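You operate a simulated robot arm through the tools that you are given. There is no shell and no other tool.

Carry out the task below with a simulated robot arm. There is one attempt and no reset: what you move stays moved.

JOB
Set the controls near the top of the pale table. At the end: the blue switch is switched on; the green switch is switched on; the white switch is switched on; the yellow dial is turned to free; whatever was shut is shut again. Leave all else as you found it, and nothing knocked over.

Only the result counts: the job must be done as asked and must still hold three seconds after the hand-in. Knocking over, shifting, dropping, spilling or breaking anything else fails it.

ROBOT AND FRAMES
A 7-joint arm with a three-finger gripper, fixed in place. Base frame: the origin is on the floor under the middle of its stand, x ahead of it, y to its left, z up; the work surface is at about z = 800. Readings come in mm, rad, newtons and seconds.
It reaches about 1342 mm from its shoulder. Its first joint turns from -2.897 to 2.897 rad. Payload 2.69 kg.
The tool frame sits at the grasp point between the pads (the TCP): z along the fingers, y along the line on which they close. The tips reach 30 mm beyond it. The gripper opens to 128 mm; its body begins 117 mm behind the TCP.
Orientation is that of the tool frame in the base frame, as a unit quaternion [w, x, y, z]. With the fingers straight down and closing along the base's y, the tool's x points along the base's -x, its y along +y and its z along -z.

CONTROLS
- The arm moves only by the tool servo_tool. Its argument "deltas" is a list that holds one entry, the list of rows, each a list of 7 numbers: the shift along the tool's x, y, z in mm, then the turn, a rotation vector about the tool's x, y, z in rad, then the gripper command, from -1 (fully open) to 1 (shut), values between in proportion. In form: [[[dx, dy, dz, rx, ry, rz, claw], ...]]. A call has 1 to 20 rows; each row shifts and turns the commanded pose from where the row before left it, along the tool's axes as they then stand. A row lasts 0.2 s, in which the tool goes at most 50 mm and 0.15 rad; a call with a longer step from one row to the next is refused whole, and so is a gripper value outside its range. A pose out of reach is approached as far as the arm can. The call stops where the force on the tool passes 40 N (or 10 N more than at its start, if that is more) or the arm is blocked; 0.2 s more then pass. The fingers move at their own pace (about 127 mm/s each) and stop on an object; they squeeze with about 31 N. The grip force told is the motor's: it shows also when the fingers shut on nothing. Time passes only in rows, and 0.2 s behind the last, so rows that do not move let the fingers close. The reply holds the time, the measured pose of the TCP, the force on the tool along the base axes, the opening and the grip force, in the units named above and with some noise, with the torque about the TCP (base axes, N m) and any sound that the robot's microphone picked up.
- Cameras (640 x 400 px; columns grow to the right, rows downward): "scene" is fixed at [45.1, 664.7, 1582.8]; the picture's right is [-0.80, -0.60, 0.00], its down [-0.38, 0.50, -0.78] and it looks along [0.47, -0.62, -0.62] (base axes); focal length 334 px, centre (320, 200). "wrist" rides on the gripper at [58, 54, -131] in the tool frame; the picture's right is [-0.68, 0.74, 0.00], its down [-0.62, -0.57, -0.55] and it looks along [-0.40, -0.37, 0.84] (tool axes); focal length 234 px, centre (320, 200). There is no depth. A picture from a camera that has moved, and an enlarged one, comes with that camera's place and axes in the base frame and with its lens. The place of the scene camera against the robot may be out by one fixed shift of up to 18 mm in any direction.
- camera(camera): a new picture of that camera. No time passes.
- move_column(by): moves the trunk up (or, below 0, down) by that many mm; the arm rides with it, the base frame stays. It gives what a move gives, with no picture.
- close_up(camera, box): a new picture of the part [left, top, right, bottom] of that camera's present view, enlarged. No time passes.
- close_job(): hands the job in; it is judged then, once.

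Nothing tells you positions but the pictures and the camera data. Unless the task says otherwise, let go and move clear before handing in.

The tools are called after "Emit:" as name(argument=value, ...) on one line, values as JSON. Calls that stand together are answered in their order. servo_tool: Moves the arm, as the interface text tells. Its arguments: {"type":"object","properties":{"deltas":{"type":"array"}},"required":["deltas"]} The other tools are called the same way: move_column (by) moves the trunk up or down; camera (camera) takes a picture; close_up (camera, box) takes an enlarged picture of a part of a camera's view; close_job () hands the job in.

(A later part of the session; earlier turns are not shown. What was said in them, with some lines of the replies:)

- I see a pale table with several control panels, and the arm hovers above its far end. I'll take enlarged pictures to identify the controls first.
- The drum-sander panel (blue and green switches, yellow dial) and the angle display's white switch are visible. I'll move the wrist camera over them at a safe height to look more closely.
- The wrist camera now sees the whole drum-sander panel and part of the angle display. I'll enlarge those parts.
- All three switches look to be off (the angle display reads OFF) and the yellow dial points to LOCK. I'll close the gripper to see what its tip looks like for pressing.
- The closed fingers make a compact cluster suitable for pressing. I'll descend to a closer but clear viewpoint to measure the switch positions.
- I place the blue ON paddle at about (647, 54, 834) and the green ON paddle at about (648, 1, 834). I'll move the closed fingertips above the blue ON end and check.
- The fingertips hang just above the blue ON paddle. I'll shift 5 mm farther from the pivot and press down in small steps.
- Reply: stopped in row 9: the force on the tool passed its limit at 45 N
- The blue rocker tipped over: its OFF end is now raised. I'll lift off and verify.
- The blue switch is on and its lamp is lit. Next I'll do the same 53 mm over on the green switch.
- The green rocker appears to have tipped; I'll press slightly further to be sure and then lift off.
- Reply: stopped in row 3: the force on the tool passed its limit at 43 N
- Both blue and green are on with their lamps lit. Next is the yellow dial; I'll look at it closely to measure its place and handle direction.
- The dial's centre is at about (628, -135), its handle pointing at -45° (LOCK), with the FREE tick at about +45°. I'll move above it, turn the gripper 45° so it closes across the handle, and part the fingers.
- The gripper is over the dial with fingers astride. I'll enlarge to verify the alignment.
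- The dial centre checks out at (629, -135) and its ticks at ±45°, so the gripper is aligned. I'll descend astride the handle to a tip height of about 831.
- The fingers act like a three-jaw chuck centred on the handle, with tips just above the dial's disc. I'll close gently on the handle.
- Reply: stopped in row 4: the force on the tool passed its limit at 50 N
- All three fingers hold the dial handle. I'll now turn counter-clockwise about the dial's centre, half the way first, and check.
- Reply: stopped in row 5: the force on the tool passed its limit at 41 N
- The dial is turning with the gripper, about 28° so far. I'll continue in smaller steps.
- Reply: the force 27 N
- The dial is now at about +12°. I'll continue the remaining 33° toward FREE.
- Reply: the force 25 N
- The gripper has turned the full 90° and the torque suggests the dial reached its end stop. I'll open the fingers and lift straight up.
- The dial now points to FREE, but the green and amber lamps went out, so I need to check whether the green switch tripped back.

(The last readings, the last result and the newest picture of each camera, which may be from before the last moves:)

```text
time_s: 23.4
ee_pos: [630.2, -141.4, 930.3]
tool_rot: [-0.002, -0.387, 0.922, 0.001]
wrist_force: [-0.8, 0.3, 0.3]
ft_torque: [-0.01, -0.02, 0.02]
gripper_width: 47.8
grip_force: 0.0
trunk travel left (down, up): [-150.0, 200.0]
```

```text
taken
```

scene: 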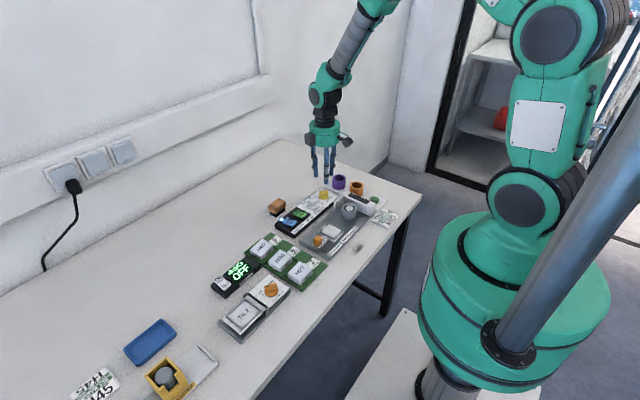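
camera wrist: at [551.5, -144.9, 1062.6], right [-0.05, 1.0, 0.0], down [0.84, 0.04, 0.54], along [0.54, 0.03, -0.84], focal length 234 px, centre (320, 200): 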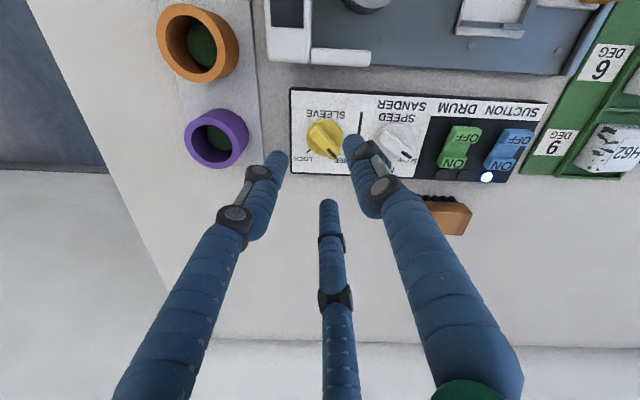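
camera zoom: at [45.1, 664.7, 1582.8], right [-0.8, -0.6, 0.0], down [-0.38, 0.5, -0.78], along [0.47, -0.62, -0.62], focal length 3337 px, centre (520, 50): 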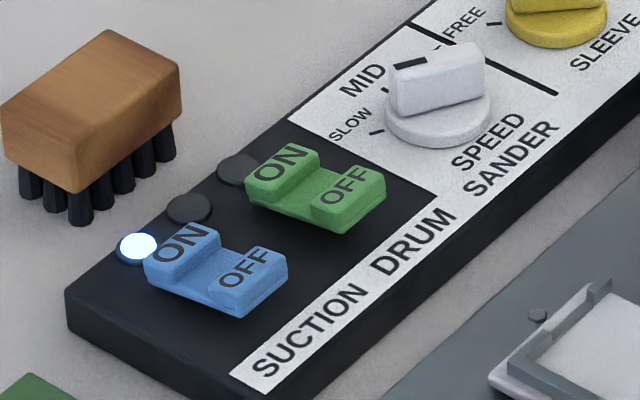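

Both rockers have the same tilt (ON pressed), so the green switch is still on; its lamp is out only because the sleeve is now free. Next I'll turn the gripper back straight, close it, and go look at the white switch near (630, 356).

Emit:
servo_tool(deltas=[[[0, 0, -15, 0, 0, 0, 0.25], [0, 0, 0, 0, 0, 0.133, 1], [0, 0, 0, 0, 0, 0.133, 1], [0, 0, 0, 0, 0, 0.133, 1], [0, 0, 0, 0, 0, 0.133, 1], [0, 0, 0, 0, 0, 0.133, 1], [0, 0, 0, 0, 0, 0.13, 1], [9.4, 44.6, 0, 0, 0, 0, 1], [9.4, 44.6, 0, 0, 0, 0, 1], [9.4, 44.6, 0, 0, 0, 0, 1], [9.4, 44.6, 0, 0, 0, 0, 1], [9.4, 44.6, 0, 0, 0, 0, 1], [9.4, 44.6, 0, 0, 0, 0, 1], [9.4, 44.6, 0, 0, 0, 0, 1], [9.4, 44.6, 0, 0, 0, 0, 1], [9.4, 44.6, 0, 0, 0, 0, 1], [0, 0, 0, 0, 0, 0, 1]]])

Emit:
camera(camera="wrist")

Emit:
close_up(camera="wrist", box=[360, 60, 520, 180])

Emit:
close_up(camera="scene", box=[270, 185, 340, 235])

```text
time_s: 26.9
ee_pos: [546.9, 260.8, 945.6]
tool_rot: [-0.002, 0.001, 1.0, 0.0]
wrist_force: [-0.3, -0.2, -0.5]
ft_torque: [-0.05, -0.02, -0.03]
gripper_width: 1.8
grip_force: 30.7
trunk travel left (down, up): [-150.0, 200.0]
```

```text
taken
camera wrist: at [489.2, 314.5, 1077.2], right [0.68, 0.74, 0.0], down [0.62, -0.57, 0.55], along [0.4, -0.37, -0.84], focal length 234 px, centre (320, 200)
```

wrist: 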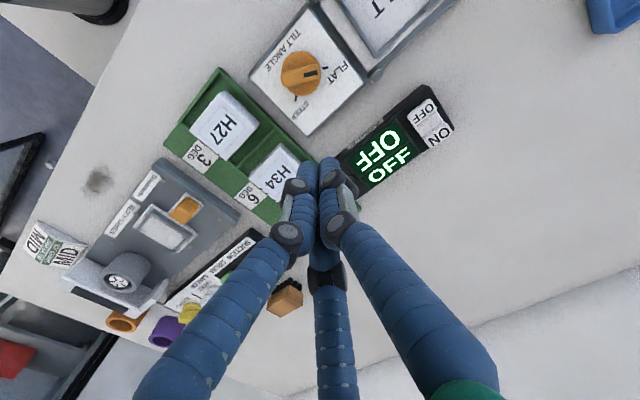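

```text
3.33 times, centred on (440, 120) of wrist
camera zoom: at [489.2, 314.5, 1077.2], right [0.68, 0.74, 0.0], down [0.62, -0.57, 0.55], along [0.4, -0.37, -0.84], focal length 781 px, centre (-80, 467)
```

zoom: 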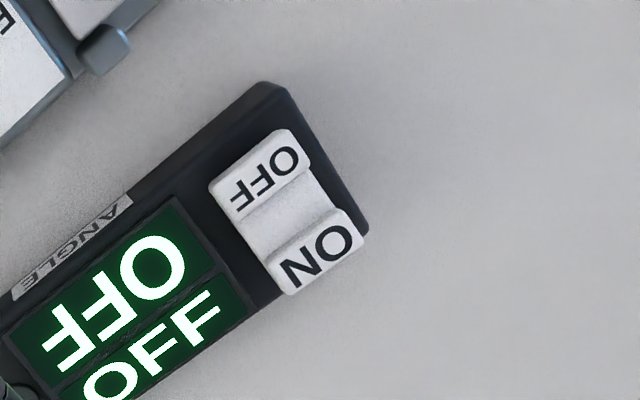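

```text
8.00 times, centred on (305, 210) of scene
camera zoom: at [45.1, 664.7, 1582.8], right [-0.8, -0.6, 0.0], down [-0.38, 0.5, -0.78], along [0.47, -0.62, -0.62], focal length 2670 px, centre (440, 120)
```

zoom: 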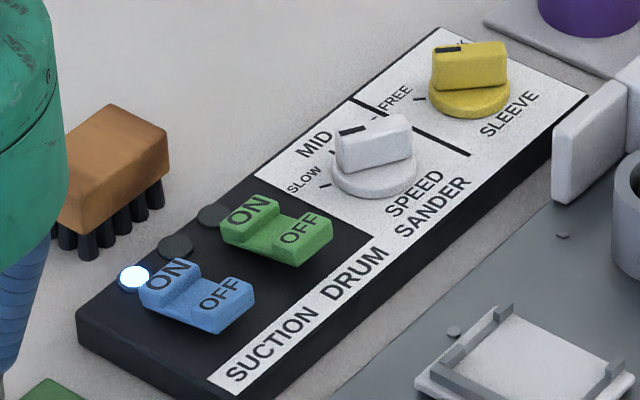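

I place the white ON paddle at about (630, 354), spanning x 622–637. I'll move the closed fingertips above it.

Emit:
servo_tool(deltas=[[[-31, 31, 0, 0, 0, 0, 1], [-31, 31, 0, 0, 0, 0, 1], [-31, 31, 0, 0, 0, 0, 1], [0, 0, 28, 0, 0, 0, 1], [0, 0, 28, 0, 0, 0, 1], [0, 0, 0, 0, 0, 0, 1]]])

Emit:
close_up(camera="scene", box=[180, 220, 300, 320])

Emit:
close_up(camera="wrist", box=[240, 100, 400, 200])

```text
time_s: 28.4
ee_pos: [640.8, 354.0, 889.5]
tool_rot: [-0.002, 0.0, 1.0, 0.0]
wrist_force: [0.8, 0.5, -0.7]
ft_torque: [0.01, 0.06, 0.02]
gripper_width: 2.2
grip_force: 31.4
trunk travel left (down, up): [-150.0, 200.0]
```

```text
4.00 times, centred on (240, 270) of scene
camera zoom: at [45.1, 664.7, 1582.8], right [-0.8, -0.6, 0.0], down [-0.38, 0.5, -0.78], along [0.47, -0.62, -0.62], focal length 1335 px, centre (640, -80)
```

zoom: 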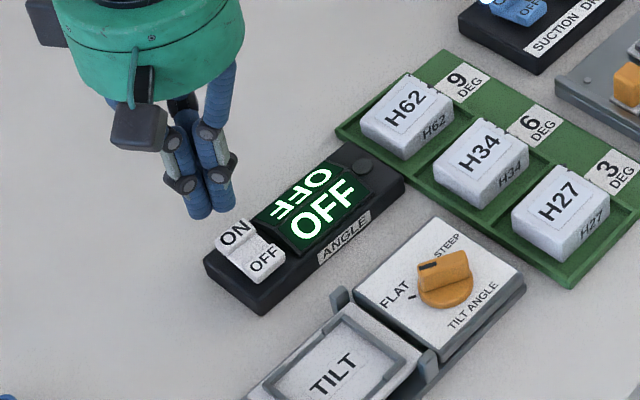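

```text
4.00 times, centred on (320, 150) of wrist
camera zoom: at [584.6, 408.1, 1021.0], right [0.68, 0.74, 0.0], down [0.62, -0.57, 0.55], along [0.4, -0.37, -0.84], focal length 937 px, centre (320, 400)
```

zoom: 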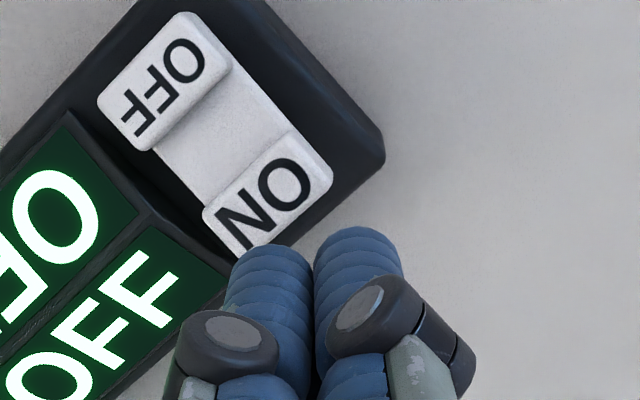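

The fingertips are beside and above the white ON paddle. I'll shift 4 mm toward it and press down in small steps.

Emit:
servo_tool(deltas=[[[4, 0, 0, 0, 0, 0, 1], [0, 0, 6, 0, 0, 0, 1], [0, 0, 6, 0, 0, 0, 1], [0, 0, 6, 0, 0, 0, 1], [0, 0, 2, 0, 0, 0, 1], [0, 0, 2, 0, 0, 0, 1], [0, 0, 2, 0, 0, 0, 1], [0, 0, 2, 0, 0, 0, 1]]])

Emit:
close_up(camera="scene", box=[180, 220, 300, 320])

```text
time_s: 30.1
ee_pos: [637.6, 355.0, 863.6]
tool_rot: [-0.003, 0.0, 1.0, 0.0]
wrist_force: [0.1, -0.1, 0.5]
ft_torque: [-0.02, 0.04, 0.03]
gripper_width: 2.1
grip_force: 30.6
trunk travel left (down, up): [-150.0, 200.0]
```

```text
4.00 times, centred on (240, 270) of scene
camera zoom: at [45.1, 664.7, 1582.8], right [-0.8, -0.6, 0.0], down [-0.38, 0.5, -0.78], along [0.47, -0.62, -0.62], focal length 1335 px, centre (640, -80)
```

zoom: 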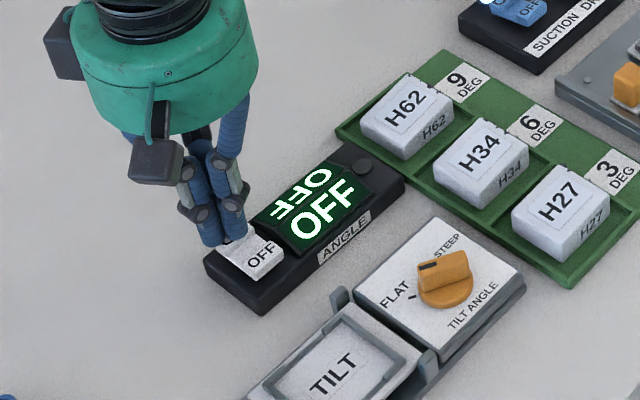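

No contact yet; I'll keep pressing down in small steps.

Emit:
servo_tool(deltas=[[[0, 0, 1.5, 0, 0, 0, 1], [0, 0, 1.5, 0, 0, 0, 1], [0, 0, 1.5, 0, 0, 0, 1], [0, 0, 1.5, 0, 0, 0, 1]]])

Emit:
close_up(camera="scene", box=[200, 240, 280, 310])

Emit:
close_up(camera="wrist", box=[240, 100, 400, 200])

```text
time_s: 31.2
ee_pos: [637.6, 354.8, 862.1]
tool_rot: [0.0, 0.001, 1.0, 0.001]
wrist_force: [-4.0, -1.0, 16.8]
ft_torque: [-0.2, 0.31, 0.02]
gripper_width: 2.1
grip_force: 30.8
trunk travel left (down, up): [-150.0, 200.0]
stopped in row 4: the force on the tool passed its limit at 41 N (the readings are from after the stop); the commanded pose is now the measured one
```

```text
5.71 times, centred on (240, 275) of scene
camera zoom: at [45.1, 664.7, 1582.8], right [-0.8, -0.6, 0.0], down [-0.38, 0.5, -0.78], along [0.47, -0.62, -0.62], focal length 1907 px, centre (777, -229)
```

zoom: 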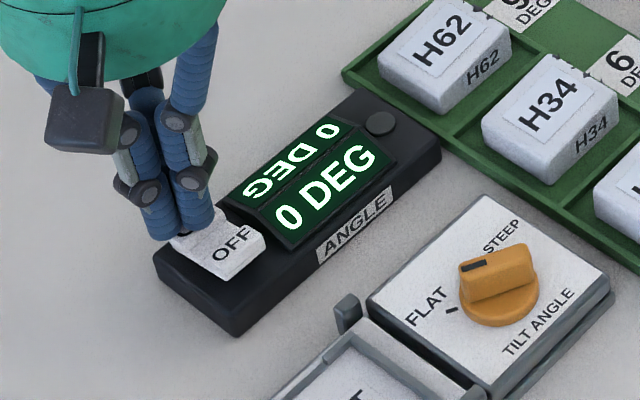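

```text
4.00 times, centred on (320, 150) of wrist
camera zoom: at [580.1, 408.3, 993.6], right [0.68, 0.74, 0.0], down [0.61, -0.57, 0.55], along [0.4, -0.37, -0.84], focal length 937 px, centre (320, 400)
```

zoom: 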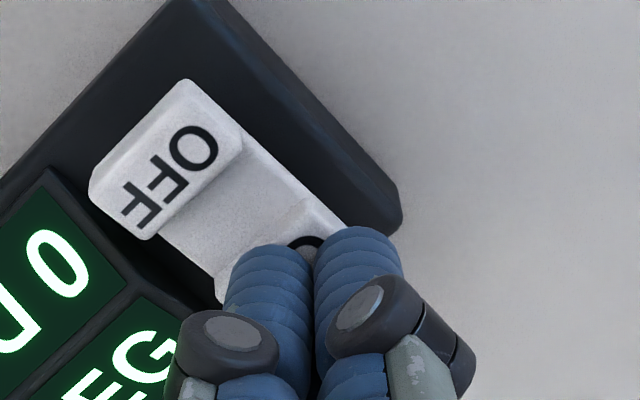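

The display now reads "0 DEG", so the white switch is on. I'll lift off, move clear, and check everything.

Emit:
servo_tool(deltas=[[[0, 0, -10, 0, 0, 0, 1], [0, 0, -25, 0, 0, 0, 1], [0, 0, -40, 0, 0, 0, 1], [0, 0, -45, 0, 0, 0, 1], [0, 0, -45, 0, 0, 0, 1], [40, 0, -20, 0, 0, 0, 1], [40, 0, -20, 0, 0, 0, 1], [0, 0, 0, 0, 0, 0, 1]]])

Emit:
camera(camera="scene")

Emit:
close_up(camera="scene", box=[200, 240, 300, 320])

Emit:
close_up(camera="scene", box=[260, 175, 350, 235])

Emit:
camera(camera="wrist")

```text
time_s: 33.0
ee_pos: [555.9, 355.7, 1069.1]
tool_rot: [-0.001, 0.0, 1.0, 0.001]
wrist_force: [-0.9, 0.1, 0.7]
ft_torque: [-0.01, -0.1, -0.03]
gripper_width: 2.1
grip_force: 31.5
trunk travel left (down, up): [-150.0, 200.0]
```

```text
taken
```

scene: 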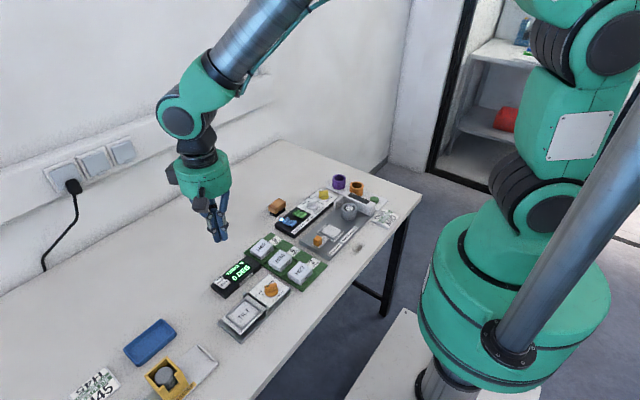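

```text
5.00 times, centred on (250, 280) of scene
camera zoom: at [45.1, 664.7, 1582.8], right [-0.8, -0.6, 0.0], down [-0.38, 0.5, -0.78], along [0.47, -0.62, -0.62], focal length 1669 px, centre (670, -200)
```

zoom: 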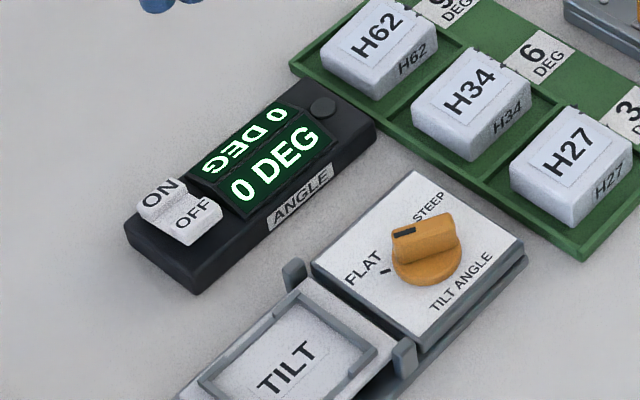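

```text
6.67 times, centred on (305, 205) of scene
camera zoom: at [45.1, 664.7, 1582.8], right [-0.8, -0.6, 0.0], down [-0.38, 0.5, -0.78], along [0.47, -0.62, -0.62], focal length 2225 px, centre (420, 167)
```

zoom: 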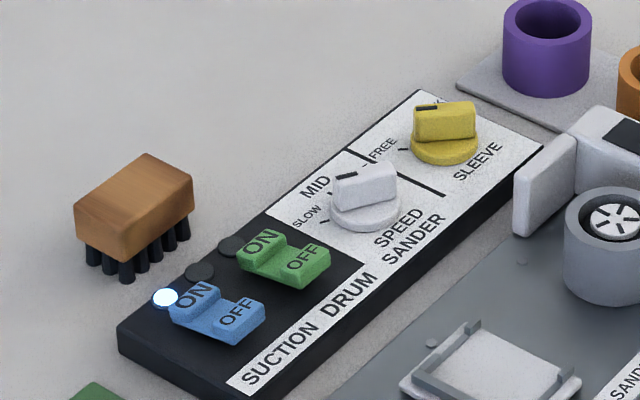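

```text
taken
camera wrist: at [498.9, 409.2, 1199.4], right [0.68, 0.74, 0.0], down [0.62, -0.57, 0.55], along [0.4, -0.37, -0.84], focal length 234 px, centre (320, 200)
```

wrist: 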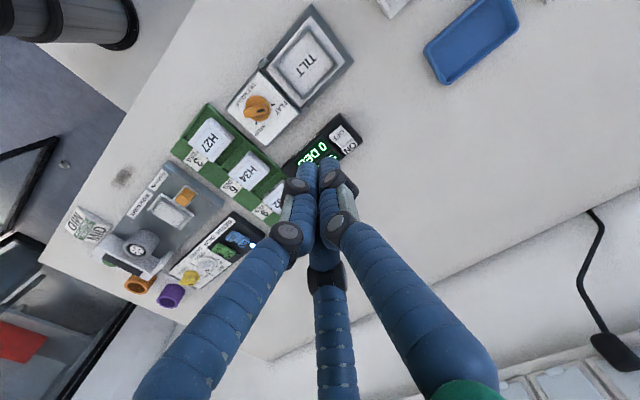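

All is as asked: blue, green and white rockers are tipped to ON (display reads 0 DEG), the yellow dial points at FREE, and nothing else has shifted. I'll open the empty gripper up here, clear of everything, and take a last look at the panel.

Emit:
servo_tool(deltas=[[[0, 0, -20, 0, 0, 0, -1], [0, 0, 0, 0, 0, 0, -1], [0, 0, 0, 0, 0, 0, -1], [0, 0, 0, 0, 0, 0, -1]]])

Emit:
close_up(camera="scene", box=[200, 170, 360, 300])

Emit:
close_up(camera="wrist", box=[150, 220, 270, 320])

```text
time_s: 34.0
ee_pos: [558.5, 355.5, 1086.5]
tool_rot: [-0.002, 0.001, 1.0, 0.001]
wrist_force: [0.3, 0.4, 0.3]
ft_torque: [-0.04, 0.04, 0.0]
gripper_width: 127.8
grip_force: 0.0
trunk travel left (down, up): [-150.0, 200.0]
```

```text
3.08 times, centred on (280, 235) of scene
camera zoom: at [45.1, 664.7, 1582.8], right [-0.8, -0.6, 0.0], down [-0.38, 0.5, -0.78], along [0.47, -0.62, -0.62], focal length 1027 px, centre (443, 92)
```

zoom: 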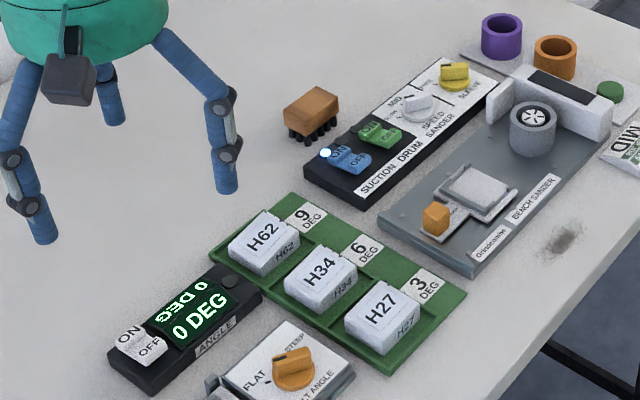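

```text
4.00 times, centred on (210, 270) of wrist
camera zoom: at [500.1, 408.1, 1218.0], right [0.68, 0.74, 0.0], down [0.62, -0.57, 0.55], along [0.4, -0.37, -0.84], focal length 937 px, centre (760, -80)
```

zoom: 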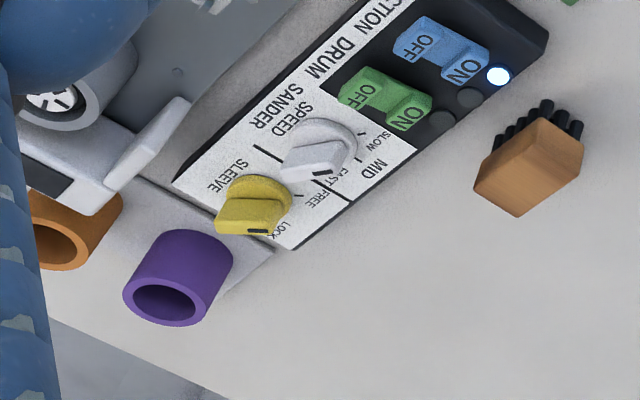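

The final view confirms all three rockers in the ON tilt, the dial at FREE, and everything else in place with the arm clear. I'm handing in the job.

Emit:
close_job()

```text
The job is handed in.
```

The blue, green and white switches are on and the yellow dial points to FREE. I've handed the job in, but no verdict came back.

- **Switches:** The blue switch's lamp is lit, and the angle display went from OFF to "0 DEG" when the white switch tipped over. The green rocker has the same tilt as the blue one.
- **Green lamp:** It lit when I pressed the green switch. After I turned the dial to FREE, the green lamp and the amber one beside it were out. I took this as the panel holding the drum off while the sleeve is free. I judged the green switch by its tilt and did not press it again.
- **Everything else:** I saw no lid or cover that needed opening, and I opened nothing. In the last pictures nothing else looked moved, and the arm is clear with its gripper open.
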